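You operate a simulated robot arm through the tools that you are given. There is no shell and no other tool. Be economical: measure what you need, move in short steps, check, and stop when the job is done.

You run a simulated robot arm. Do the job below in one go: nothing can be reset, and whatever is moved stays where it is left.

Task
Put the bracket on the top of the small bench away on the middle shelf under the dock rack. Switch the red switch on the back bench off. Shut the fuses drawer. Stack the 450 g blue weight from the top of the short table on top of the 650 g blue weight. Take the driver with the smallest size on its label from the top of the back bench and put it on the second shelf from the bottom of the ready rack. Open the door of the back bench. The order is free. Set down upright: bracket.

The check looks at the end state, three seconds after you hand in, the way a careful person would. Anything else that was tipped, shoved, dropped, spilled or broken makes it a failure.

Robot
A 7-joint arm with a three-finger gripper on a trunk, on a base that drives. Base frame: it is fixed to the floor where the robot stands at the start and does not move with it; the origin is under the middle of the robot, x ahead of it, y to its left, z up. Readings come in mm, degrees, newtons and seconds.
Its first joint turns from -166.0 to 166.0 degrees. Places, roughly: blue weight [-3000, 2750, 1000]; bracket (7x5x6 cm) [600, 0, 900]; door of the back bench [-200, 2200, 400]; driver [-1250, 2500, 1000]; fuses drawer [-4300, 2400, 900]; middle shelf under the dock rack [700, -900, 400]; red switch on the back bench [-1300, 2100, 800]; second shelf of the ready rack [-2400, 2700, 600]. Payload 2.69 kg.
The TCP is the grasp point between the finger pads, 29 mm short of the fingertips. In the tool frame z runs along the fingers and y along their closing line. Largest opening 120 mm; the body of the gripper starts 78 mm behind the TCP.
Orientation is told as [roll, pitch, yaw] about the base's x, y, z axes, in that order, counted from this pose: with the fingers straight down and closing along the base's y, the tool's x points along the base's -x, its y along +y and its z along -z.

Tools
- The arm moves only by the tool play_rows. Its argument "moves" is one flat list of numbers, 7 for each row, row after row: the shift along the tool's x, y, z in mm, then the turn, a rotation vector about the tool's x, y, z in degrees, then the closure in counts, from 0 (fully open) to 255 (shut). In form: [x, y, z, rx, ry, rz, jaw, x, y, z, rx, ry, rz, jaw, ...]. A call has 1 to 12 rows; each row shifts and turns the commanded pose from where the row before left it, along the tool's axes as they then stand. A row lasts 0.2 s, in which the tool goes at most 50 mm and 8.6 degrees; a call with a longer step from one row to the next is refused whole, and so is a gripper value outside its range. Where a pose cannot be reached the arm comes as near as it can. A force on the tool above 40 N (or 10 N above the force at the start of the call, whichever is more), or a blocked arm, ends the call early, and 0.2 s more pass. Each finger halts on what it meets, pressing with about 30 N; the grip force reading is that of the motor and also rises with nothing between the fingers. The clock runs only during rows and for 0.2 s after the last one: add rows that do not move to give the fingers time. The reply holds the time, the measured pose of the TCP, the force on the tool along the base axes, the opening and the grip force, in the units named above and with some noise, with the torque about the TCP (base axes, N m) and any sound that the robot's microphone picked up.
- Cameras (640 x 400 px; columns grow to the right, rows downward): "scene" is now at [297.4, 121.1, 1334.8]; the picture's right is [-0.81, -0.59, 0.00], its down [-0.34, 0.48, -0.81] and it looks along [0.47, -0.66, -0.59] (base axes); focal length 296 px, centre (320, 200). "wrist" rides on the gripper at [63, 0, -104] in the tool frame; the picture's right is [0.00, 1.00, 0.00], its down [-0.83, 0.00, -0.56] and it looks along [-0.56, 0.00, 0.83] (tool axes); focal length 275 px, centre (320, 200). There is no depth. A picture from a camera that has moved, and an enlarged one, comes with that camera's place and axes in the base frame and with its lens.
- capture(camera): a new picture of that camera. The clock stands still meanwhile.
- lift_body(by): slides the trunk up (or, below 0, down) by that many mm; the arm and the scene camera ride with it, the base frame stays. It gives what a move gives, with no picture.
- steer(legs): drives the robot by 1 to 6 legs, each [ahead, left, turn to the left] in mm, mm and degrees, along the robot's own axes; the way and the turn of a leg run together, so that a leg with both is an arc; at most 1500 mm and 180 degrees a leg. The arm and the cameras ride along, it lands a little off, and it stops where it bumps. It gives what a move gives.
- turn_head(pan, tilt): turns the head with the scene camera to pan (to the left, within 143 degrees either way) and tilt (down, from -29 to 69), counted from straight ahead of the robot. It gives what a move gives.
- close_up(camera, box): a new picture of the part [left, top, right, bottom] of that camera's present view, enlarged. The clock stands still meanwhile.
- close_job(): hands the job in; it is judged then, once.

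Go step by step. Nothing tells you exact positions but the pictures and the camera data: compare them with the known pose of the tool, close in by small moves and look again before you grip or let go. The budget is 165 turns and 112 pictures, counting those below and the enlarged ones. Unless the task says otherwise, let go and move clear before handing in.

The tools are called after "Emit:" as name(argument=value, ...) on one line, values as JSON. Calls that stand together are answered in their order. play_rows: Moves the arm, as the interface text tells. Its arguments: {"type":"object","properties":{"moves":{"type":"array"}},"required":["moves"]} The other tools are called the same way: lift_body (by) slides the trunk up or down; steer (legs) drives the base; turn_head (pan, tilt) turns the head that bears the scene camera; capture (camera) takes a picture; close_up (camera, box) takes an enlarged picture of a part of a camera's view; close_job () hands the job in.

At the start:

```text
time_s: 0.0
tool_pos: [398.6, -315.2, 1113.7]
tool_rot: [0.0, 0.0, 0.0]
ft_force: [0.2, -0.3, 0.8]
ft_torque: [-0.02, 0.0, -0.03]
opening: 120.0
grasp_force: 0.0
trunk travel left (down, up): [-325.0, 261.0]
robot x, y, heading: [0.3, -0.7, -0.2]
head pan, tilt: [-54.2, 36.0]
```

scene: 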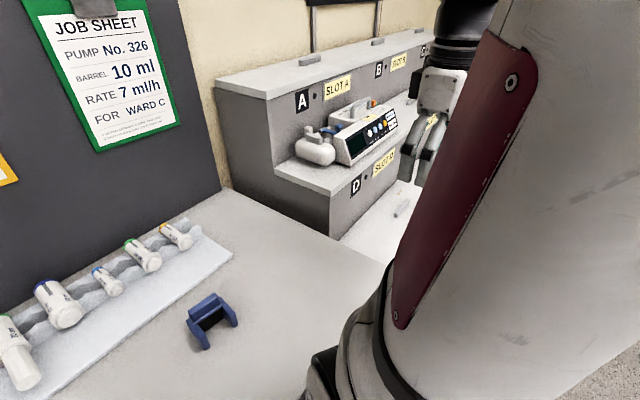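
wrist: 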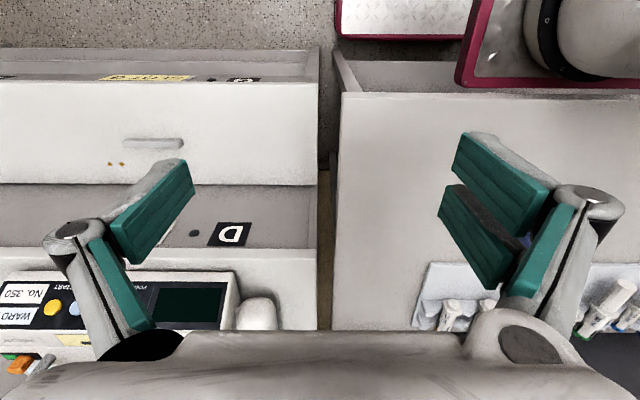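

I see the small bench with the blue bracket at about (595, 0, 900) and the dock rack to the right. First I look at the surroundings: the bracket close, and the dock rack.

Emit:
close_up(camera="scene", box=[140, 260, 300, 360])

Emit:
turn_head(pan=-90, tilt=45)

Emit:
capture(camera="scene")

```text
4.00 times, centred on (220, 310) of scene
camera zoom: at [297.4, 121.1, 1334.8], right [-0.81, -0.59, 0.0], down [-0.34, 0.48, -0.81], along [0.47, -0.66, -0.59], focal length 1185 px, centre (720, -240)
```

zoom: 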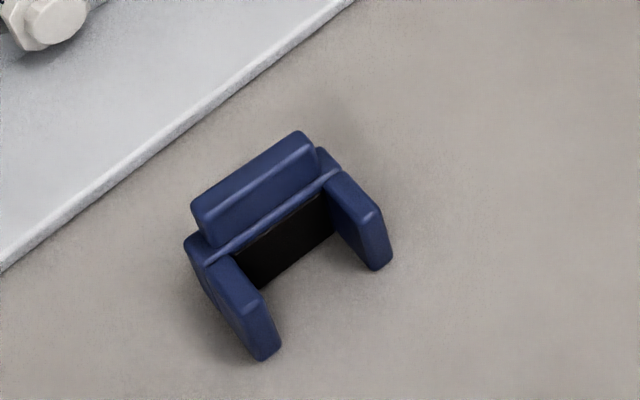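

```text
time_s: 1.0
tool_pos: [398.1, -314.6, 1115.1]
tool_rot: [0.0, -0.2, 0.0]
ft_force: [0.6, 0.6, -0.1]
ft_torque: [0.02, 0.01, 0.02]
opening: 119.8
grasp_force: 0.0
trunk travel left (down, up): [-325.0, 261.0]
robot x, y, heading: [0.8, -0.9, 0.1]
head pan, tilt: [-90.0, 45.0]
```

```text
108 pictures are left
camera scene: at [246.2, 110.8, 1321.6], right [-1.0, 0.0, 0.0], down [0.0, 0.71, -0.71], along [0.0, -0.71, -0.71], focal length 296 px, centre (320, 200)
```

scene: 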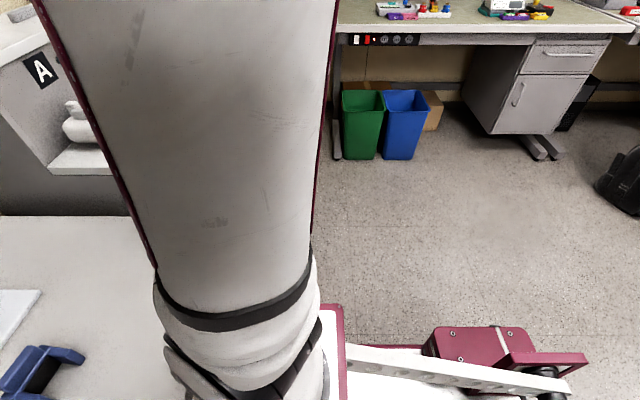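

The bracket's shape is unclear from here. I bring the wrist camera over it.

Emit:
play_rows(moves=[-17, 45, 0, 0, 0, 0, 0, -17, 45, 0, 0, 0, 0, 0, -17, 45, 0, 0, 0, 0, 0, -17, 45, 0, 0, 0, 0, 0, -17, 45, 0, 0, 0, 0, 0, -17, 45, 0, 0, 0, 0, 0, -10, 45, 0, 0, 0, 0, 0, 0, 0, 0, 0, 0, 0, 0])

Emit:
capture(camera="wrist")

Emit:
capture(camera="scene")

```text
time_s: 2.8
tool_pos: [509.9, 2.6, 1115.9]
tool_rot: [0.0, 0.0, 0.1]
ft_force: [-1.1, 0.0, 0.3]
ft_torque: [-0.02, -0.05, 0.03]
opening: 120.0
grasp_force: 0.1
trunk travel left (down, up): [-325.0, 261.0]
robot x, y, heading: [-3.9, 0.6, 0.2]
head pan, tilt: [-90.0, 45.0]
```

```text
107 pictures are left
camera wrist: at [446.8, 3.1, 1219.7], right [0.0, 1.0, 0.0], down [0.83, 0.0, 0.56], along [0.56, 0.0, -0.83], focal length 275 px, centre (320, 200)
```

wrist: 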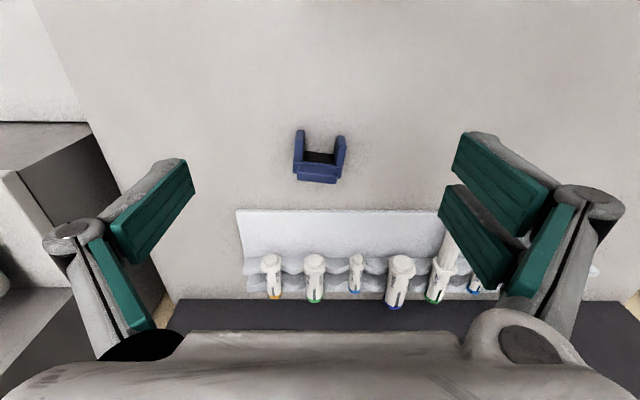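

```text
106 pictures are left
camera scene: at [246.1, 110.8, 1321.5], right [-1.0, 0.0, 0.0], down [0.0, 0.71, -0.71], along [0.0, -0.71, -0.71], focal length 296 px, centre (320, 200)
```

scene: 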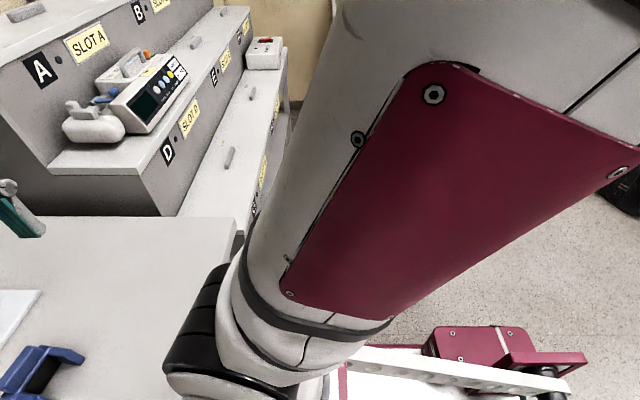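

Emit:
close_up(camera="wrist", box=[272, 115, 368, 195])

Emit:
turn_head(pan=-55, tilt=30)

Emit:
capture(camera="scene")

```text
5.00 times, centred on (320, 155) of wrist
camera zoom: at [446.8, 3.1, 1219.7], right [0.0, 1.0, 0.0], down [0.83, 0.0, 0.56], along [0.56, 0.0, -0.83], focal length 1376 px, centre (320, 425)
```

zoom: 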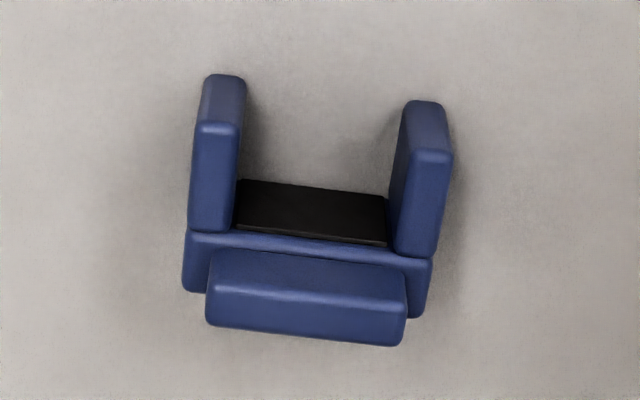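

```text
time_s: 3.8
tool_pos: [509.9, 2.2, 1115.8]
tool_rot: [0.0, 0.0, -0.1]
ft_force: [-0.1, -1.2, 0.1]
ft_torque: [0.0, 0.03, 0.0]
opening: 119.9
grasp_force: 0.0
trunk travel left (down, up): [-325.0, 261.0]
robot x, y, heading: [2.2, -0.5, -0.1]
head pan, tilt: [-55.0, 30.0]
```

```text
104 pictures are left
camera scene: at [298.0, 118.0, 1344.1], right [-0.82, -0.57, 0.0], down [-0.29, 0.41, -0.87], along [0.5, -0.71, -0.5], focal length 296 px, centre (320, 200)
```

scene: 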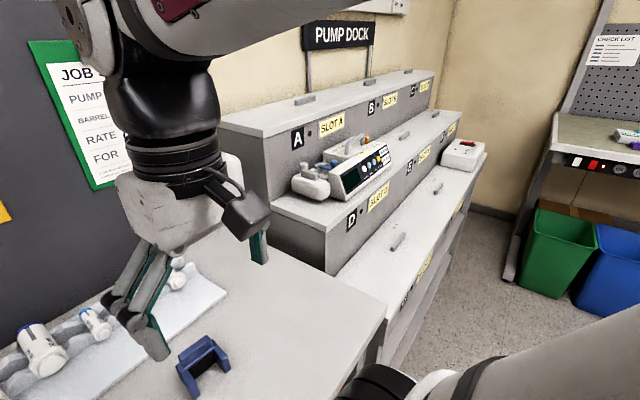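

I check the floor around before driving to see the rack's shelves from the front.

Emit:
turn_head(pan=-130, tilt=30)

Emit:
capture(camera="scene")

Emit:
turn_head(pan=130, tilt=20)

Emit:
capture(camera="scene")

Emit:
turn_head(pan=75, tilt=20)

Emit:
capture(camera="scene")

```text
time_s: 5.3
tool_pos: [510.1, 1.7, 1114.9]
tool_rot: [0.0, 0.1, 0.1]
ft_force: [-0.1, -1.0, -0.4]
ft_torque: [-0.01, 0.0, 0.01]
opening: 120.1
grasp_force: 0.1
trunk travel left (down, up): [-325.0, 261.0]
robot x, y, heading: [1.8, 0.6, 0.2]
head pan, tilt: [-130.0, 30.0]
```

```text
103 pictures are left
camera scene: at [188.1, 122.8, 1344.1], right [-0.77, 0.64, 0.0], down [0.32, 0.38, -0.87], along [-0.56, -0.66, -0.5], focal length 296 px, centre (320, 200)
```

scene: 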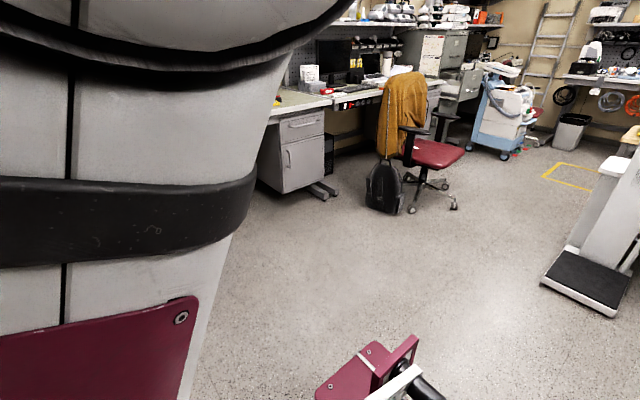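

```text
time_s: 8.9
tool_pos: [509.3, 1.5, 1116.0]
tool_rot: [-0.1, -0.1, 0.0]
ft_force: [0.1, 0.9, -0.4]
ft_torque: [-0.03, 0.02, 0.01]
opening: 119.9
grasp_force: 0.1
trunk travel left (down, up): [-325.0, 261.0]
robot x, y, heading: [0.6, -1.8, 0.0]
head pan, tilt: [130.0, 20.0]
```

```text
102 pictures are left
camera scene: at [186.3, 263.5, 1360.2], right [0.77, 0.64, 0.0], down [0.22, -0.26, -0.94], along [-0.6, 0.72, -0.34], focal length 296 px, centre (320, 200)
```

scene: 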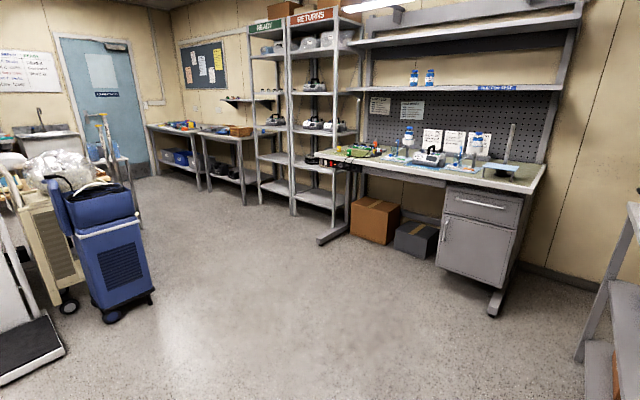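

```text
time_s: 10.2
tool_pos: [509.3, 2.8, 1116.2]
tool_rot: [0.0, 0.0, -0.1]
ft_force: [-0.4, 0.5, -0.5]
ft_torque: [-0.01, -0.01, 0.01]
opening: 120.1
grasp_force: 0.0
trunk travel left (down, up): [-325.0, 261.0]
robot x, y, heading: [-1.9, -1.0, -0.1]
head pan, tilt: [75.0, 20.0]
```

```text
101 pictures are left
camera scene: at [270.2, 282.1, 1360.2], right [0.97, -0.26, 0.0], down [-0.09, -0.33, -0.94], along [0.24, 0.91, -0.34], focal length 296 px, centre (320, 200)
```

scene: 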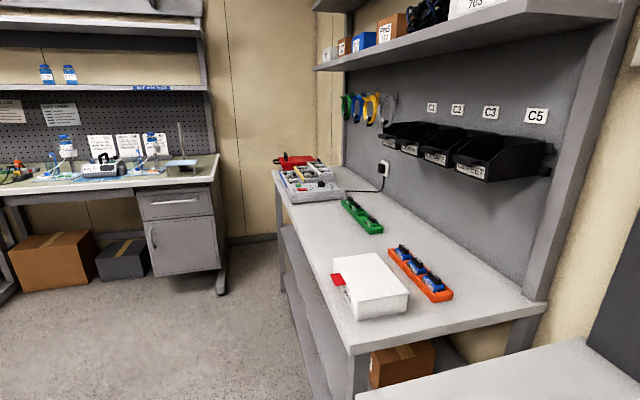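

The floor is clear. I drive back and to the right to face the dock rack and look at its shelves.

Emit:
steer(legs=[[-500, 0, 0], [0, -900, 0]])

Emit:
turn_head(pan=-15, tilt=40)

Emit:
capture(camera="scene")

Emit:
capture(camera="wrist")

```text
time_s: 17.5
tool_pos: [4.4, -920.0, 1114.6]
tool_rot: [0.0, 0.0, -1.0]
ft_force: [0.1, -0.3, -0.8]
ft_torque: [-0.01, -0.02, 0.02]
opening: 120.2
grasp_force: 0.0
trunk travel left (down, up): [-325.0, 261.0]
robot x, y, heading: [-506.0, -912.6, -0.7]
head pan, tilt: [75.0, 20.0]
```

```text
time_s: 19.1
tool_pos: [3.3, -918.7, 1116.0]
tool_rot: [0.0, 0.0, -1.0]
ft_force: [0.0, 1.0, 0.5]
ft_torque: [-0.01, -0.02, 0.0]
opening: 120.0
grasp_force: 0.0
trunk travel left (down, up): [-325.0, 261.0]
robot x, y, heading: [-508.0, -914.8, -0.9]
head pan, tilt: [-15.0, 40.0]
```

```text
100 pictures are left
camera scene: at [-174.4, -748.5, 1328.8], right [-0.27, -0.96, 0.0], down [-0.62, 0.18, -0.77], along [0.74, -0.21, -0.64], focal length 296 px, centre (320, 200)
```

scene: 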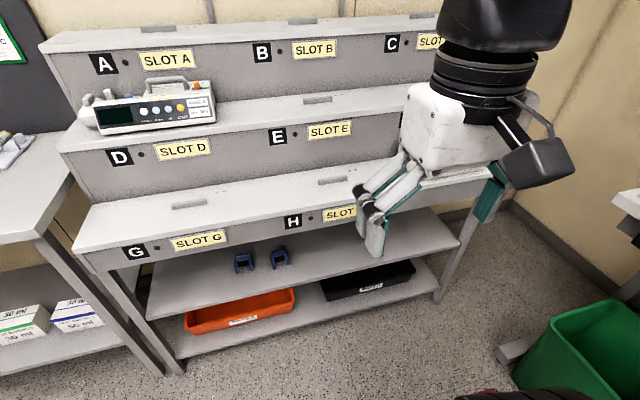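

```text
99 pictures are left
camera wrist: at [-58.5, -918.1, 1219.7], right [0.01, 1.0, 0.0], down [0.83, -0.01, 0.56], along [0.56, -0.01, -0.83], focal length 275 px, centre (320, 200)
```

wrist: 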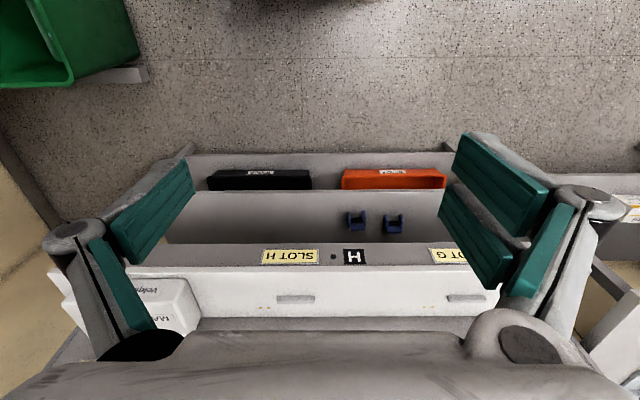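

The middle shelf already holds two brackets, above the shelf with bins. I lower the trunk to measure the shelf heights from a second viewpoint.

Emit:
lift_body(by=-325)

Emit:
capture(camera="scene")

Emit:
capture(camera="wrist")

```text
time_s: 22.4
tool_pos: [4.6, -918.4, 790.5]
tool_rot: [-0.1, 0.0, -1.0]
ft_force: [-0.4, 0.2, -0.3]
ft_torque: [0.03, -0.03, -0.01]
opening: 119.7
grasp_force: 0.0
trunk travel left (down, up): [0.0, 586.0]
robot x, y, heading: [-504.5, -913.2, -0.9]
head pan, tilt: [-15.0, 40.0]
```

```text
98 pictures are left
camera scene: at [-123.0, -749.4, 1004.5], right [-0.27, -0.96, 0.0], down [-0.62, 0.18, -0.77], along [0.74, -0.21, -0.64], focal length 296 px, centre (320, 200)
```

scene: 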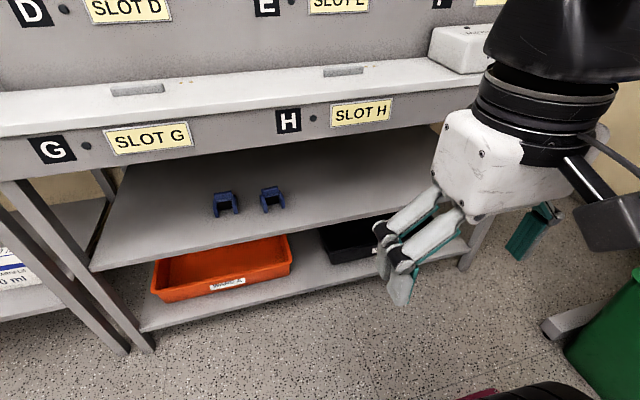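

```text
97 pictures are left
camera wrist: at [-58.5, -918.1, 894.7], right [0.01, 1.0, 0.0], down [0.83, -0.01, 0.56], along [0.56, -0.01, -0.83], focal length 275 px, centre (320, 200)
```

wrist: 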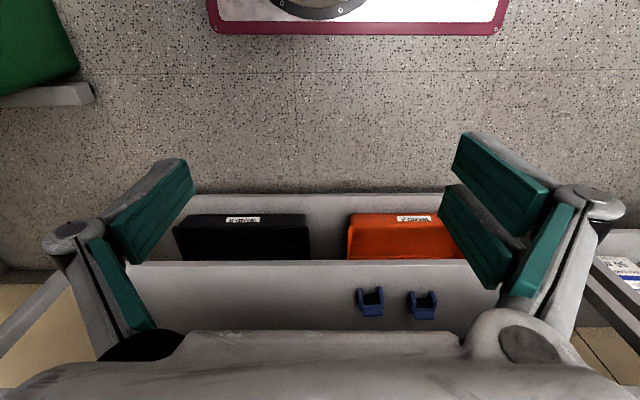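

The middle shelf is at about z 422 with its front edge at x≈443, and roughly 280 mm of headroom. I go back to the bracket and tilt the tool 45° so it can be placed under the rack later.

Emit:
lift_body(by=325)

Emit:
steer(legs=[[0, 913, 0.9], [350, 0, 0]])

Emit:
play_rows(moves=[0, 0, 0, 0, -7.5, 0, 0, 0, 0, 0, 0, -7.5, 0, 0, 0, 0, 0, 0, -7.5, 0, 0, 0, 0, 0, 0, -7.5, 0, 0, 0, 0, 0, 0, -7.5, 0, 0, 0, 0, 0, 0, -7.5, 0, 0, 0, 0, 0, 0, 0, 0, 0])

Emit:
capture(camera="wrist")

```text
time_s: 25.6
tool_pos: [3.7, -919.6, 1115.3]
tool_rot: [0.0, 0.0, -1.0]
ft_force: [0.5, 0.1, -0.2]
ft_torque: [0.0, -0.03, 0.04]
opening: 120.2
grasp_force: 0.1
trunk travel left (down, up): [-325.0, 261.0]
robot x, y, heading: [-503.8, -916.4, -0.5]
head pan, tilt: [-15.0, 40.0]
```

```text
time_s: 32.3
tool_pos: [367.5, 8.7, 1115.8]
tool_rot: [0.0, 0.0, -0.7]
ft_force: [-0.9, -1.0, 0.5]
ft_torque: [0.02, 0.01, 0.0]
opening: 119.8
grasp_force: 0.1
trunk travel left (down, up): [-325.0, 261.0]
robot x, y, heading: [-141.8, 8.5, -0.2]
head pan, tilt: [-15.0, 40.0]
```

```text
time_s: 33.9
tool_pos: [373.8, 9.0, 1149.5]
tool_rot: [0.0, -44.9, -0.6]
ft_force: [0.6, -0.8, 0.3]
ft_torque: [0.01, -0.02, -0.01]
opening: 119.9
grasp_force: 0.0
out of reach, approached as far as the arm can: row 5, 6
trunk travel left (down, up): [-325.0, 261.0]
robot x, y, heading: [-142.1, 10.3, -0.2]
head pan, tilt: [-15.0, 40.0]
```

```text
96 pictures are left
camera wrist: at [254.7, 9.7, 1177.8], right [0.01, 1.0, 0.0], down [0.2, 0.0, 0.98], along [0.98, -0.01, -0.2], focal length 275 px, centre (320, 200)
```

wrist: 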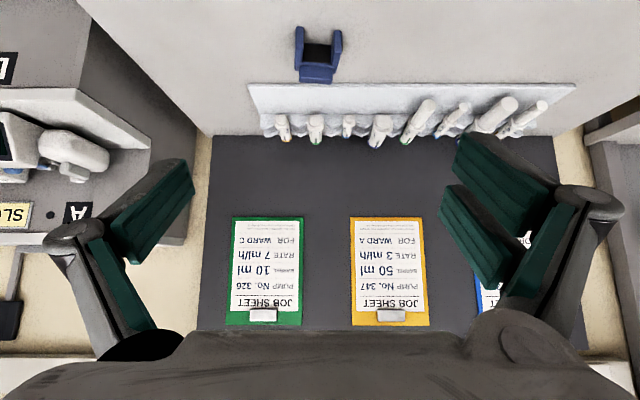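

Emit:
play_rows(moves=[3, -1, 43, 0, 0, 0, 0, 3, -1, 43, 0, 0, 0, 0, 3, -1, 43, 1, 0, 1, 0, 3, -1, 43, 1, 0, 1, 0, 3, -2, 43, 1.2, 0, 1.2, 0, 0, 0, 0, 0, 0, 0, 0])

Emit:
capture(camera="wrist")

Emit:
turn_head(pan=-25, tilt=45)

Emit:
capture(camera="scene")

```text
time_s: 35.3
tool_pos: [548.3, -1.5, 1058.9]
tool_rot: [-0.1, -45.0, -5.0]
ft_force: [-0.3, -0.4, 1.4]
ft_torque: [-0.01, -0.03, 0.02]
opening: 120.0
grasp_force: 0.1
out of reach, approached as far as the arm can: row 1, 2, 3, 4, 5
trunk travel left (down, up): [-325.0, 261.0]
robot x, y, heading: [-138.0, 8.1, -0.3]
head pan, tilt: [-15.0, 40.0]
```

```text
95 pictures are left
camera wrist: at [430.9, 10.2, 1089.0], right [0.09, 1.0, 0.0], down [0.2, -0.01, 0.98], along [0.98, -0.09, -0.2], focal length 275 px, centre (320, 200)
```

wrist: 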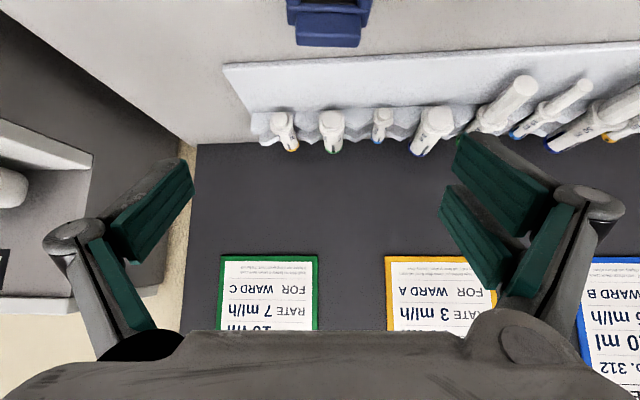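

```text
time_s: 36.0
tool_pos: [548.2, -0.5, 1060.7]
tool_rot: [0.0, -44.9, -5.1]
ft_force: [0.0, -0.1, -0.2]
ft_torque: [-0.02, 0.0, 0.03]
opening: 120.2
grasp_force: 0.0
trunk travel left (down, up): [-325.0, 261.0]
robot x, y, heading: [-141.2, 11.3, -0.4]
head pan, tilt: [-25.0, 45.0]
```

```text
94 pictures are left
camera scene: at [179.7, 165.9, 1321.5], right [-0.43, -0.9, 0.0], down [-0.64, 0.3, -0.71], along [0.64, -0.31, -0.71], focal length 296 px, centre (320, 200)
```

scene: 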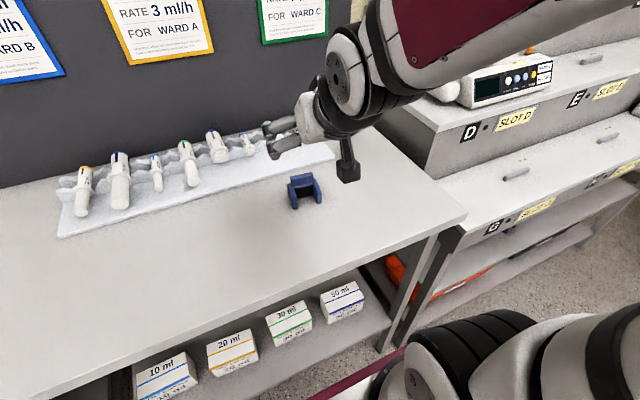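

The tilted wrist is cramped this close, so I back off 150 mm and approach again.

Emit:
steer(legs=[[-150, 0, 0]])

Emit:
play_rows(moves=[0, 0, 40, 0, 0, 0, 0, 0, 0, 40, 0, 0, 0, 0, 0, 0, 0, 0, 0, 0, 0])

```text
time_s: 37.4
tool_pos: [396.8, 1.0, 1060.2]
tool_rot: [0.0, -44.9, -5.1]
ft_force: [-0.1, -0.1, -0.1]
ft_torque: [0.0, 0.0, 0.0]
opening: 119.8
grasp_force: 0.1
trunk travel left (down, up): [-325.0, 261.0]
robot x, y, heading: [-292.7, 13.8, -0.9]
head pan, tilt: [-25.0, 45.0]
```

```text
time_s: 38.2
tool_pos: [454.9, -3.2, 1003.9]
tool_rot: [0.0, -45.0, -5.3]
ft_force: [-0.7, -0.4, 0.1]
ft_torque: [0.02, 0.0, 0.04]
opening: 120.2
grasp_force: 0.0
trunk travel left (down, up): [-325.0, 261.0]
robot x, y, heading: [-293.2, 10.3, -0.8]
head pan, tilt: [-25.0, 45.0]
```

Emit:
play_rows(moves=[-15, 9, 27, 0, 0, 0, 0, -14, 9, 27, 0, 0, 0, 0, 0, 0, 0, 0, 0, 0, 0])

Emit:
capture(camera="wrist")

Emit:
close_up(camera="scene", box=[200, 100, 440, 250])

```text
time_s: 39.0
tool_pos: [513.8, 8.9, 983.9]
tool_rot: [0.0, -44.8, -5.1]
ft_force: [1.0, 0.4, -0.5]
ft_torque: [-0.01, -0.03, 0.03]
opening: 120.0
grasp_force: 0.0
trunk travel left (down, up): [-325.0, 261.0]
robot x, y, heading: [-293.4, 14.7, -0.7]
head pan, tilt: [-25.0, 45.0]
```

```text
93 pictures are left
camera wrist: at [395.7, 19.0, 1014.0], right [0.09, 1.0, 0.0], down [0.2, -0.01, 0.98], along [0.98, -0.09, -0.2], focal length 275 px, centre (320, 200)
```

wrist: 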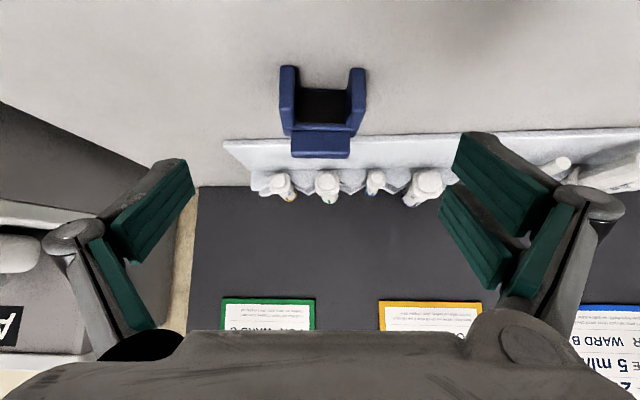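

```text
2.67 times, centred on (320, 175) of scene
camera zoom: at [28.1, 167.1, 1321.6], right [-0.43, -0.9, 0.0], down [-0.64, 0.31, -0.71], along [0.64, -0.31, -0.71], focal length 790 px, centre (320, 267)
```

zoom: 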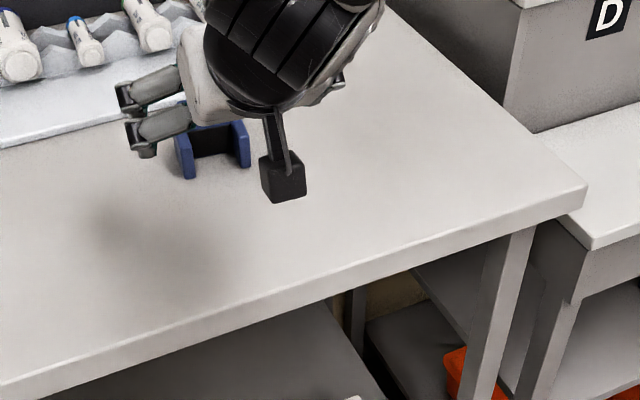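

Emit:
play_rows(moves=[0, 0, 30, 0, 0, 0, 0, 0, 0, 30, 0, 0, 0, 0, 0, 0, 30, 0, 0, 0, 0, 0, 0, 17, 0, 0, 0, 0, 0, 0, 0, 0, 0, 0, 0])

Emit:
capture(camera="wrist")

```text
time_s: 40.2
tool_pos: [588.0, 1.0, 909.5]
tool_rot: [0.0, -44.9, -5.3]
ft_force: [0.6, -0.2, 1.0]
ft_torque: [0.0, -0.03, 0.02]
opening: 120.1
grasp_force: 0.1
trunk travel left (down, up): [-325.0, 261.0]
robot x, y, heading: [-291.7, 13.2, -1.0]
head pan, tilt: [-25.0, 45.0]
```

```text
91 pictures are left
camera wrist: at [470.4, 11.8, 938.7], right [0.09, 1.0, 0.0], down [0.2, -0.01, 0.98], along [0.98, -0.09, -0.2], focal length 275 px, centre (320, 200)
```

wrist: 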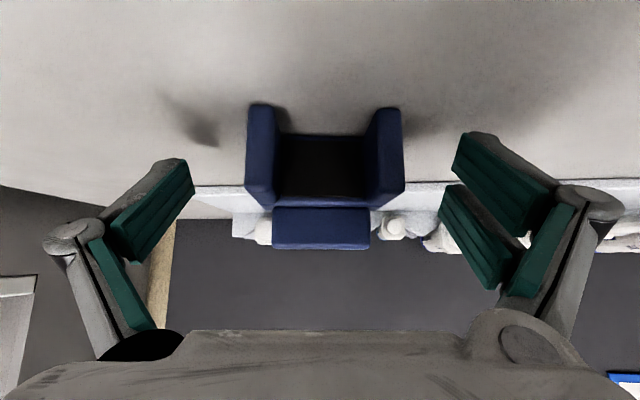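

Emit:
play_rows(moves=[0, 0, 0, 0, 0, 0, 90, 0, 0, 0, 0, 0, 0, 130, 0, 0, 0, 0, 0, 0, 200, 0, 0, 0, 0, 0, 0, 200])

Emit:
capture(camera="wrist")

```text
time_s: 41.0
tool_pos: [590.5, 7.3, 913.3]
tool_rot: [0.2, -45.4, -4.8]
ft_force: [-1.1, 4.2, 11.7]
ft_torque: [0.11, 0.3, -0.04]
opening: 61.7
grasp_force: 26.5
trunk travel left (down, up): [-325.0, 261.0]
robot x, y, heading: [-293.3, 15.3, -0.4]
head pan, tilt: [-25.0, 45.0]
stopped in row 3: the force on the tool passed its limit at 49 N (the readings are from after the stop); the commanded pose is now the measured one
```

```text
90 pictures are left
camera wrist: at [472.0, 17.1, 942.4], right [0.08, 1.0, 0.0], down [0.19, -0.01, 0.98], along [0.98, -0.08, -0.19], focal length 275 px, centre (320, 200)
```

wrist: 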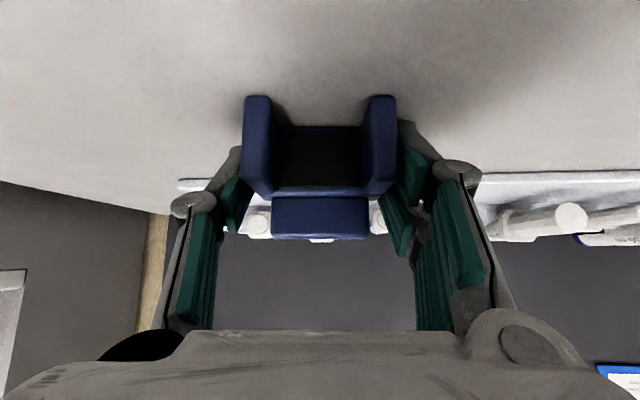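

Gripped at 61.7 mm. I lift straight up and check.

Emit:
play_rows(moves=[-14, 0, -14, 0, 0, 0, 200, -28, 0, -28, 0, 0, 0, 200, -28, 0, -28, 0, 0, 0, 200, 0, 0, 0, 0, 0, 0, 200])

Emit:
capture(camera="wrist")

Emit:
close_up(camera="scene", box=[200, 75, 440, 225])

```text
time_s: 42.0
tool_pos: [589.0, 6.8, 1012.6]
tool_rot: [0.3, -45.1, -4.9]
ft_force: [-0.3, 0.3, -0.4]
ft_torque: [0.01, 0.0, -0.01]
opening: 61.3
grasp_force: 30.2
trunk travel left (down, up): [-325.0, 261.0]
robot x, y, heading: [-291.6, 14.6, -0.7]
head pan, tilt: [-25.0, 45.0]
```

```text
89 pictures are left
camera wrist: at [471.6, 16.8, 1040.3], right [0.08, 1.0, 0.0], down [0.19, -0.02, 0.98], along [0.98, -0.08, -0.19], focal length 275 px, centre (320, 200)
```

wrist: 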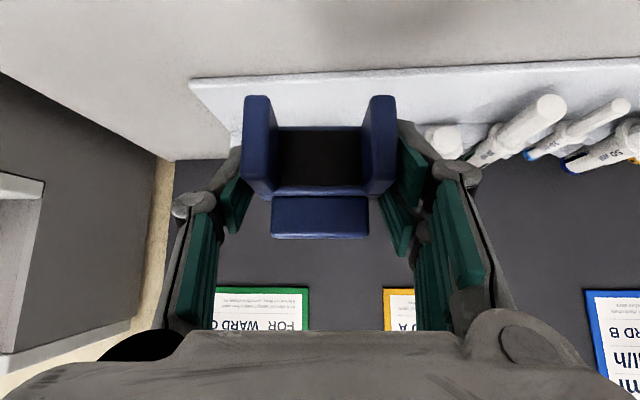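

```text
2.67 times, centred on (320, 150) of scene
camera zoom: at [28.2, 167.4, 1321.5], right [-0.43, -0.9, 0.0], down [-0.64, 0.31, -0.71], along [0.64, -0.31, -0.71], focal length 790 px, centre (320, 333)
```

zoom: 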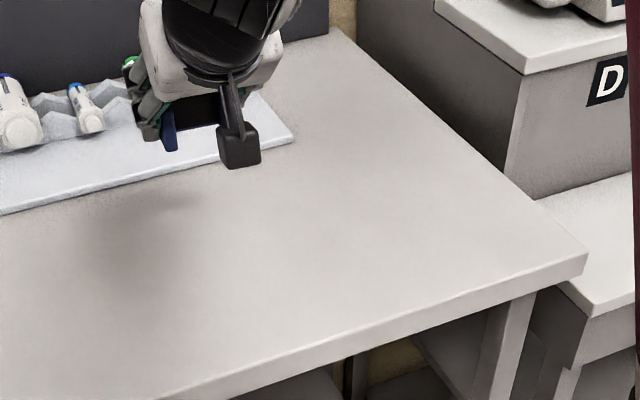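

The bracket sits unchanged in the hand. I carry it back and round to the front of the dock rack.

Emit:
steer(legs=[[-320, 0, 0.7], [0, -915, 0]])

Emit:
lift_body(by=-325)

Emit:
turn_head(pan=15, tilt=35)

Emit:
capture(camera="scene")

Emit:
capture(camera="wrist")

```text
time_s: 48.4
tool_pos: [257.8, -892.0, 1011.1]
tool_rot: [0.2, -45.2, -5.0]
ft_force: [-0.5, 1.0, -1.8]
ft_torque: [0.01, 0.05, 0.0]
opening: 61.5
grasp_force: 29.7
trunk travel left (down, up): [-325.0, 261.0]
robot x, y, heading: [-626.4, -880.1, -0.9]
head pan, tilt: [-25.0, 45.0]
```

```text
time_s: 51.6
tool_pos: [258.3, -892.3, 686.5]
tool_rot: [0.2, -45.2, -5.0]
ft_force: [-0.5, -1.4, -1.3]
ft_torque: [0.02, 0.05, -0.02]
opening: 61.6
grasp_force: 29.8
trunk travel left (down, up): [0.0, 586.0]
robot x, y, heading: [-622.6, -882.5, -1.0]
head pan, tilt: [-25.0, 45.0]
```

```text
time_s: 52.7
tool_pos: [257.6, -891.8, 686.2]
tool_rot: [0.2, -45.1, -5.0]
ft_force: [-0.4, -0.6, -1.6]
ft_torque: [0.0, 0.03, -0.01]
opening: 61.5
grasp_force: 29.5
trunk travel left (down, up): [0.0, 586.0]
robot x, y, heading: [-623.9, -883.3, -1.0]
head pan, tilt: [15.0, 35.0]
```

```text
87 pictures are left
camera scene: at [-239.0, -673.3, 1012.0], right [0.24, -0.97, 0.0], down [-0.56, -0.14, -0.82], along [0.79, 0.2, -0.57], focal length 296 px, centre (320, 200)
```

scene: 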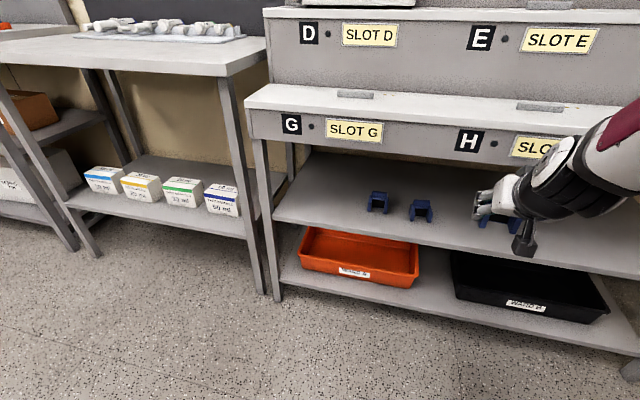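

```text
86 pictures are left
camera wrist: at [140.4, -881.6, 715.1], right [0.08, 1.0, 0.0], down [0.19, -0.02, 0.98], along [0.98, -0.08, -0.19], focal length 275 px, centre (320, 200)
```

wrist: 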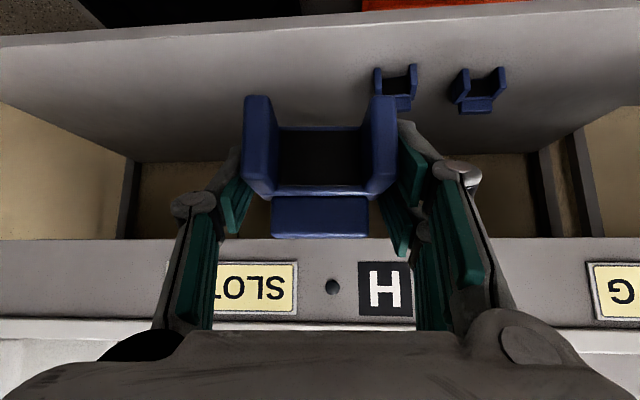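

Emit:
close_up(camera="scene", box=[340, 130, 580, 280])

Emit:
close_up(camera="wrist", box=[240, 0, 560, 200])

```text
2.67 times, centred on (460, 205) of scene
camera zoom: at [-239.0, -673.3, 1012.0], right [0.24, -0.97, 0.0], down [-0.56, -0.14, -0.82], along [0.79, 0.2, -0.57], focal length 790 px, centre (-53, 187)
```

zoom: 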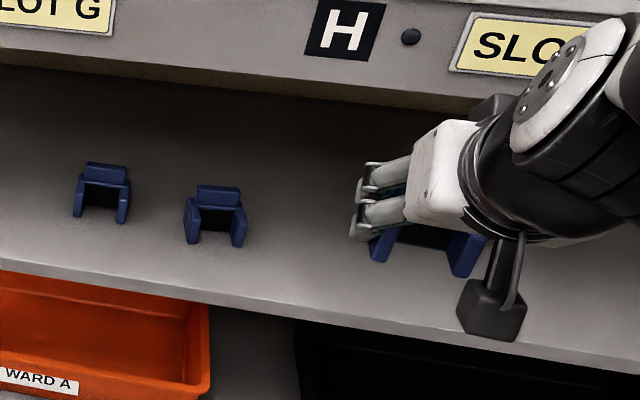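

```text
2.00 times, centred on (400, 100) of wrist
camera zoom: at [140.4, -881.6, 715.1], right [0.08, 1.0, 0.0], down [0.19, -0.02, 0.98], along [0.98, -0.08, -0.19], focal length 551 px, centre (160, 400)
```

zoom: 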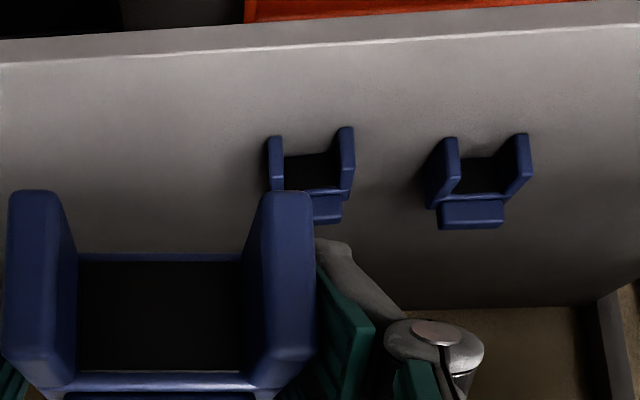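

The underside of slot H is at about 699 and the shelf at about 425. I lower the arm in front of the rack, then look before driving in.

Emit:
play_rows(moves=[28, 0, 28, 0, 0, 0, 200, 28, 0, 28, 0, 0, 0, 200, 28, 0, 28, 0, 0, 0, 200, 28, 0, 28, 0, 0, 0, 200, 28, 0, 28, 0, 0, 0, 200, 0, 0, 0, 0, 0, 0, 200])

Emit:
capture(camera="scene")

Emit:
capture(camera="wrist")

```text
time_s: 54.1
tool_pos: [259.9, -893.3, 488.3]
tool_rot: [0.3, -45.2, -5.1]
ft_force: [0.6, 0.1, -1.9]
ft_torque: [-0.01, 0.0, 0.01]
opening: 61.6
grasp_force: 30.4
trunk travel left (down, up): [0.0, 586.0]
robot x, y, heading: [-623.2, -882.1, -0.9]
head pan, tilt: [15.0, 35.0]
```

```text
83 pictures are left
camera scene: at [-239.1, -673.2, 1012.0], right [0.24, -0.97, 0.0], down [-0.56, -0.14, -0.82], along [0.79, 0.2, -0.57], focal length 296 px, centre (320, 200)
```

scene: 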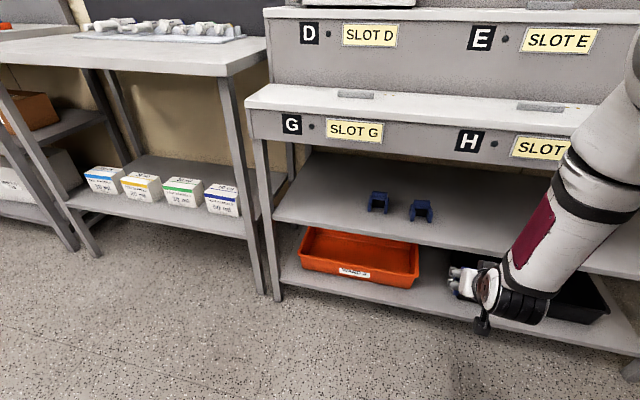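

```text
82 pictures are left
camera wrist: at [141.8, -883.4, 516.3], right [0.08, 1.0, 0.0], down [0.19, -0.02, 0.98], along [0.98, -0.08, -0.19], focal length 275 px, centre (320, 200)
```

wrist: 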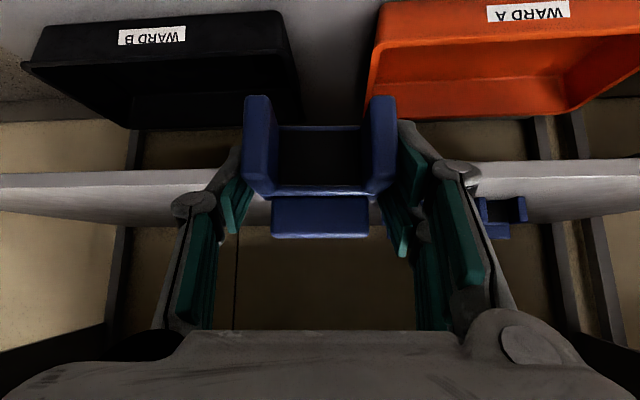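

Emit:
play_rows(moves=[-6, 0, -6, 0, 0, 0, 200, 0, 0, 0, 0, 0, 0, 200])

Emit:
steer(legs=[[160, 0, 0.5]])

Emit:
capture(camera="wrist")

Emit:
capture(camera="scene")

```text
time_s: 54.7
tool_pos: [258.7, -892.1, 496.1]
tool_rot: [0.2, -45.3, -5.0]
ft_force: [-0.9, 0.3, -0.6]
ft_torque: [0.0, 0.04, -0.03]
opening: 61.5
grasp_force: 29.9
trunk travel left (down, up): [0.0, 586.0]
robot x, y, heading: [-627.6, -880.4, -1.0]
head pan, tilt: [15.0, 35.0]
```

```text
time_s: 56.1
tool_pos: [418.1, -886.6, 496.2]
tool_rot: [0.3, -45.2, -4.6]
ft_force: [-0.3, 0.0, -0.9]
ft_torque: [-0.05, 0.02, -0.02]
opening: 61.5
grasp_force: 29.7
trunk travel left (down, up): [0.0, 586.0]
robot x, y, heading: [-465.9, -885.2, -0.4]
head pan, tilt: [15.0, 35.0]
```

```text
81 pictures are left
camera wrist: at [300.3, -877.0, 525.0], right [0.07, 1.0, 0.0], down [0.19, -0.01, 0.98], along [0.98, -0.07, -0.19], focal length 275 px, centre (320, 200)
```

wrist: 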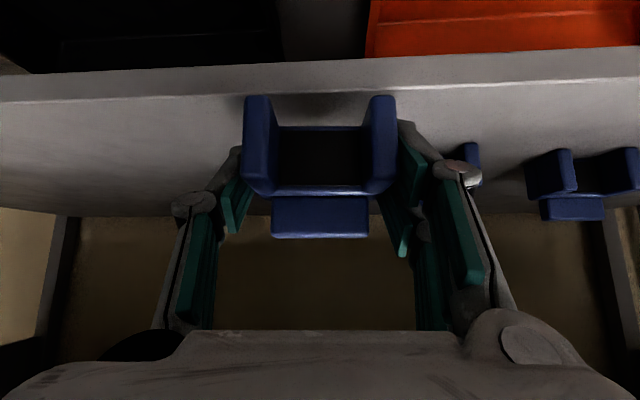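

```text
80 pictures are left
camera scene: at [-81.8, -671.3, 1012.0], right [0.25, -0.97, 0.0], down [-0.55, -0.15, -0.82], along [0.79, 0.21, -0.57], focal length 296 px, centre (320, 200)
```

scene: 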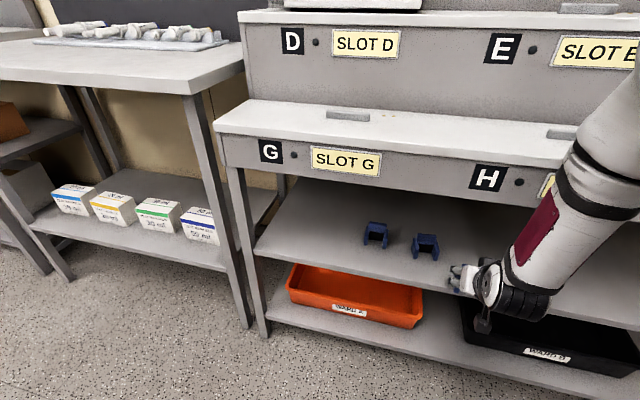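

Emit:
steer(legs=[[85, -20, 0]])

Emit:
capture(camera="wrist")

Emit:
capture(camera="scene")

```text
time_s: 57.2
tool_pos: [504.6, -906.6, 496.6]
tool_rot: [0.3, -45.2, -4.5]
ft_force: [-1.0, -0.4, -1.6]
ft_torque: [-0.03, 0.06, 0.03]
opening: 61.6
grasp_force: 29.9
trunk travel left (down, up): [0.0, 586.0]
robot x, y, heading: [-377.7, -901.6, -0.2]
head pan, tilt: [15.0, 35.0]
```

```text
79 pictures are left
camera wrist: at [387.1, -898.0, 525.0], right [0.07, 1.0, 0.0], down [0.19, -0.01, 0.98], along [0.98, -0.07, -0.19], focal length 275 px, centre (320, 200)
```

wrist: 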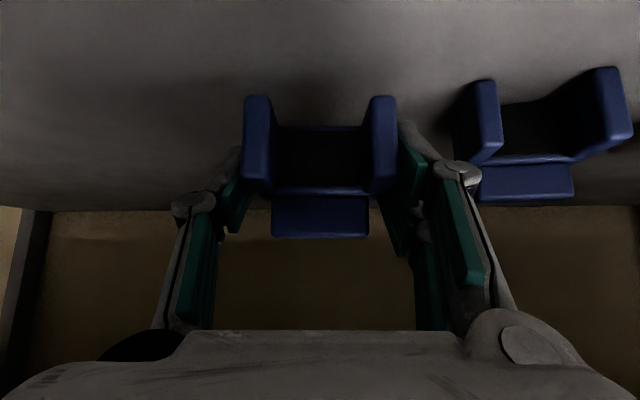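

```text
78 pictures are left
camera scene: at [5.1, -692.2, 1012.0], right [0.25, -0.97, 0.0], down [-0.56, -0.15, -0.82], along [0.79, 0.21, -0.57], focal length 296 px, centre (320, 200)
```

scene: 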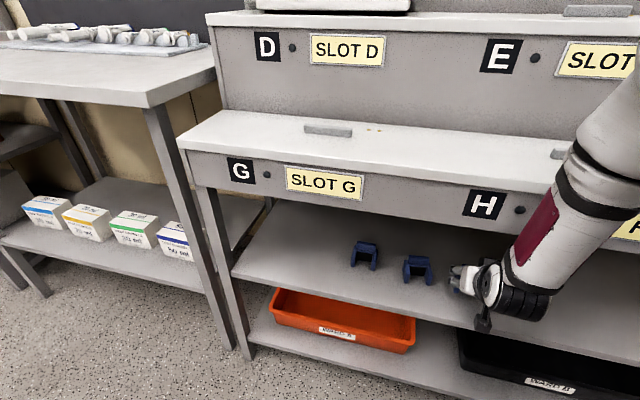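

The neighbouring bracket spans about y −827 to −765, so I shift 40 mm to the right to keep the fingers clear of it, then lower until contact.

Emit:
steer(legs=[[0, -40, 0]])

Emit:
play_rows(moves=[5, 0, 5, 0, 0, 0, 200, 5, 0, 5, 0, 0, 0, 200, 2, 0, 2, 0, 0, 0, 200, 0, 0, 0, 0, 0, 0, 200])

Emit:
capture(camera="wrist")

```text
time_s: 58.1
tool_pos: [505.4, -946.0, 496.8]
tool_rot: [0.2, -45.3, -4.5]
ft_force: [0.0, 0.2, -1.4]
ft_torque: [-0.01, 0.05, 0.0]
opening: 61.6
grasp_force: 30.3
trunk travel left (down, up): [0.0, 586.0]
robot x, y, heading: [-377.3, -946.8, -0.3]
head pan, tilt: [15.0, 35.0]
```

```text
time_s: 59.1
tool_pos: [506.0, -947.1, 478.8]
tool_rot: [0.3, -45.2, -4.5]
ft_force: [0.5, 0.1, -1.2]
ft_torque: [-0.04, 0.03, 0.0]
opening: 61.5
grasp_force: 29.9
trunk travel left (down, up): [0.0, 586.0]
robot x, y, heading: [-379.3, -945.9, -0.3]
head pan, tilt: [15.0, 35.0]
```

```text
77 pictures are left
camera wrist: at [387.1, -937.3, 508.0], right [0.07, 1.0, 0.0], down [0.19, -0.01, 0.98], along [0.98, -0.07, -0.19], focal length 275 px, centre (320, 200)
```

wrist: 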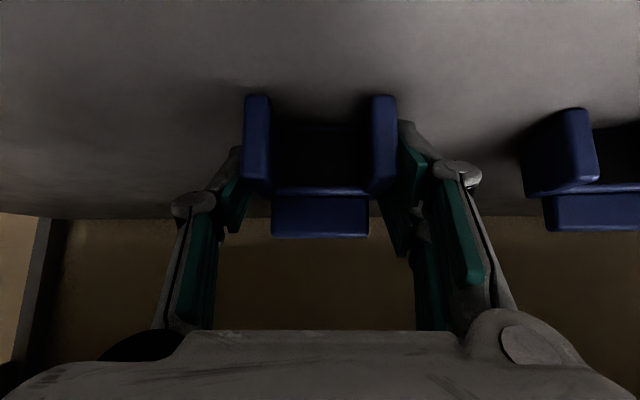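

Emit:
play_rows(moves=[1, 0, 1, 0, 0, 0, 200, 1, 0, 1, 0, 0, 0, 200, 1, 0, 1, 0, 0, 0, 200, 0, 0, 0, 0, 0, 0, 200])

```text
time_s: 60.1
tool_pos: [505.1, -946.9, 473.4]
tool_rot: [0.2, -45.1, -4.5]
ft_force: [-0.5, -0.5, 0.6]
ft_torque: [0.03, -0.02, 0.02]
opening: 61.3
grasp_force: 29.6
trunk travel left (down, up): [0.0, 586.0]
robot x, y, heading: [-381.3, -944.4, -0.4]
head pan, tilt: [15.0, 35.0]
```

Emit:
play_rows(moves=[1, 0, 1, 0, 0, 0, 200, 1, 0, 1, 0, 0, 0, 200, 0, 0, 0, 0, 0, 0, 200])

```text
time_s: 60.9
tool_pos: [505.0, -946.7, 474.2]
tool_rot: [0.3, -45.5, -4.4]
ft_force: [-6.4, 1.1, 27.9]
ft_torque: [0.12, -0.19, 0.09]
opening: 61.7
grasp_force: 29.7
trunk travel left (down, up): [0.0, 586.0]
robot x, y, heading: [-382.2, -946.2, -0.2]
head pan, tilt: [15.0, 35.0]
```

Contact at z 474. I ease off the pressure, open partly and retreat along the tool axis.

Emit:
play_rows(moves=[-1.4, 0, -1.4, 0, 0, 0, 200, 0, 0, 0, 0, 0, 0, 70, 0, 0, 0, 0, 0, 0, 70, 0, 0, 0, 0, 0, 0, 70])

Emit:
play_rows(moves=[0, 0, -10, 0, 0, 0, 70, 0, 0, -25, 0, 0, 0, 70, 0, 0, -35, 0, 0, 0, 70, 0, 0, -20, 0, 0, 0, 70, 0, 0, 0, 0, 0, 0, 70])

Emit:
capture(camera="wrist")

```text
time_s: 61.9
tool_pos: [505.8, -945.7, 474.1]
tool_rot: [0.2, -45.1, -4.4]
ft_force: [0.4, 0.4, 0.0]
ft_torque: [0.0, 0.01, 0.01]
opening: 87.1
grasp_force: 0.0
trunk travel left (down, up): [0.0, 586.0]
robot x, y, heading: [-377.2, -946.2, -0.4]
head pan, tilt: [15.0, 35.0]
```

```text
time_s: 63.1
tool_pos: [441.5, -942.5, 536.2]
tool_rot: [0.1, -45.1, -4.5]
ft_force: [-0.1, -0.9, -0.2]
ft_torque: [0.01, 0.01, 0.01]
opening: 87.1
grasp_force: 0.1
out of reach, approached as far as the arm can: row 4
trunk travel left (down, up): [0.0, 586.0]
robot x, y, heading: [-378.7, -945.5, -0.1]
head pan, tilt: [15.0, 35.0]
```

```text
76 pictures are left
camera wrist: at [324.0, -933.2, 565.7], right [0.07, 1.0, 0.0], down [0.19, -0.01, 0.98], along [0.98, -0.07, -0.19], focal length 275 px, centre (320, 200)
```

wrist: 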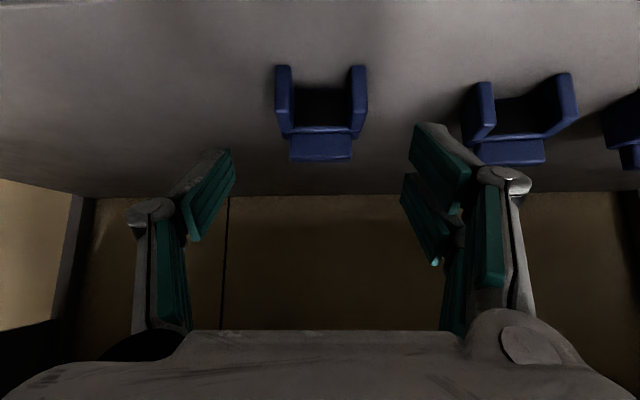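

The bracket stands upright on the middle shelf. I back out, raise the trunk and drive over to the back bench.

Emit:
steer(legs=[[-500, 0, 0], [0, 0, 90], [1300, 0, 0], [500, 0, 0]])

Emit:
lift_body(by=325)

Emit:
turn_head(pan=40, tilt=25)

Emit:
capture(camera="scene")

Emit:
turn_head(pan=-20, tilt=25)

Emit:
capture(camera="scene")

```text
time_s: 78.6
tool_pos: [-826.8, 1676.1, 537.5]
tool_rot: [0.2, -45.1, 84.1]
ft_force: [-0.6, -0.9, -0.3]
ft_torque: [0.0, 0.01, -0.01]
opening: 87.1
grasp_force: 0.0
trunk travel left (down, up): [0.0, 586.0]
robot x, y, heading: [-845.9, 852.6, 88.4]
head pan, tilt: [15.0, 35.0]
```

```text
time_s: 81.8
tool_pos: [-826.4, 1676.7, 862.9]
tool_rot: [0.2, -45.2, 84.0]
ft_force: [1.0, 0.0, -1.0]
ft_torque: [0.0, -0.01, -0.01]
opening: 86.9
grasp_force: 0.0
trunk travel left (down, up): [-325.0, 261.0]
robot x, y, heading: [-842.0, 858.6, 88.3]
head pan, tilt: [15.0, 35.0]
```

```text
time_s: 82.7
tool_pos: [-825.7, 1676.1, 862.4]
tool_rot: [0.2, -45.2, 84.2]
ft_force: [-0.5, 0.3, -0.1]
ft_torque: [0.0, -0.02, 0.0]
opening: 87.0
grasp_force: 0.1
trunk travel left (down, up): [-325.0, 261.0]
robot x, y, heading: [-845.5, 856.2, 88.3]
head pan, tilt: [40.0, 25.0]
```

```text
75 pictures are left
camera scene: at [-1082.3, 1179.7, 1352.1], right [0.79, 0.62, 0.0], down [0.26, -0.33, -0.91], along [-0.56, 0.71, -0.42], focal length 296 px, centre (320, 200)
```

scene: 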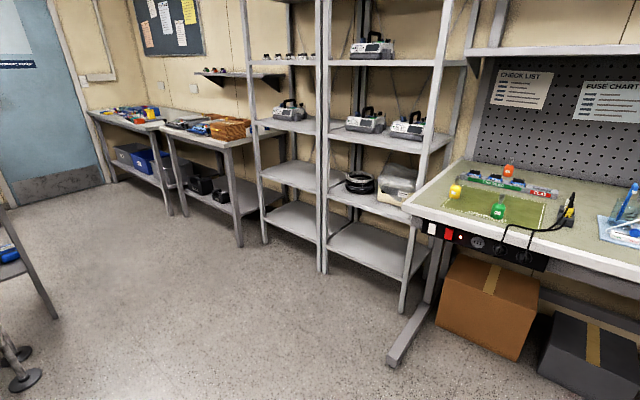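

```text
time_s: 84.0
tool_pos: [-826.6, 1676.2, 861.8]
tool_rot: [0.2, -45.1, 84.0]
ft_force: [-0.1, -0.2, 1.8]
ft_torque: [0.02, 0.0, 0.04]
opening: 87.0
grasp_force: 0.1
trunk travel left (down, up): [-325.0, 261.0]
robot x, y, heading: [-846.9, 853.3, 88.3]
head pan, tilt: [-20.0, 25.0]
```

```text
74 pictures are left
camera scene: at [-991.3, 1192.9, 1352.1], right [0.93, -0.37, 0.0], down [-0.16, -0.39, -0.91], along [0.34, 0.84, -0.42], focal length 296 px, centre (320, 200)
```

scene: 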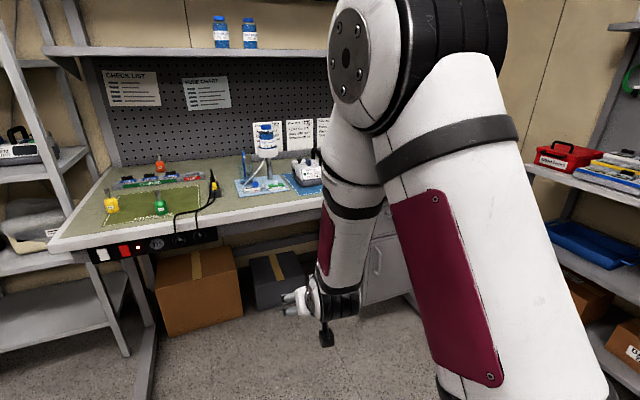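

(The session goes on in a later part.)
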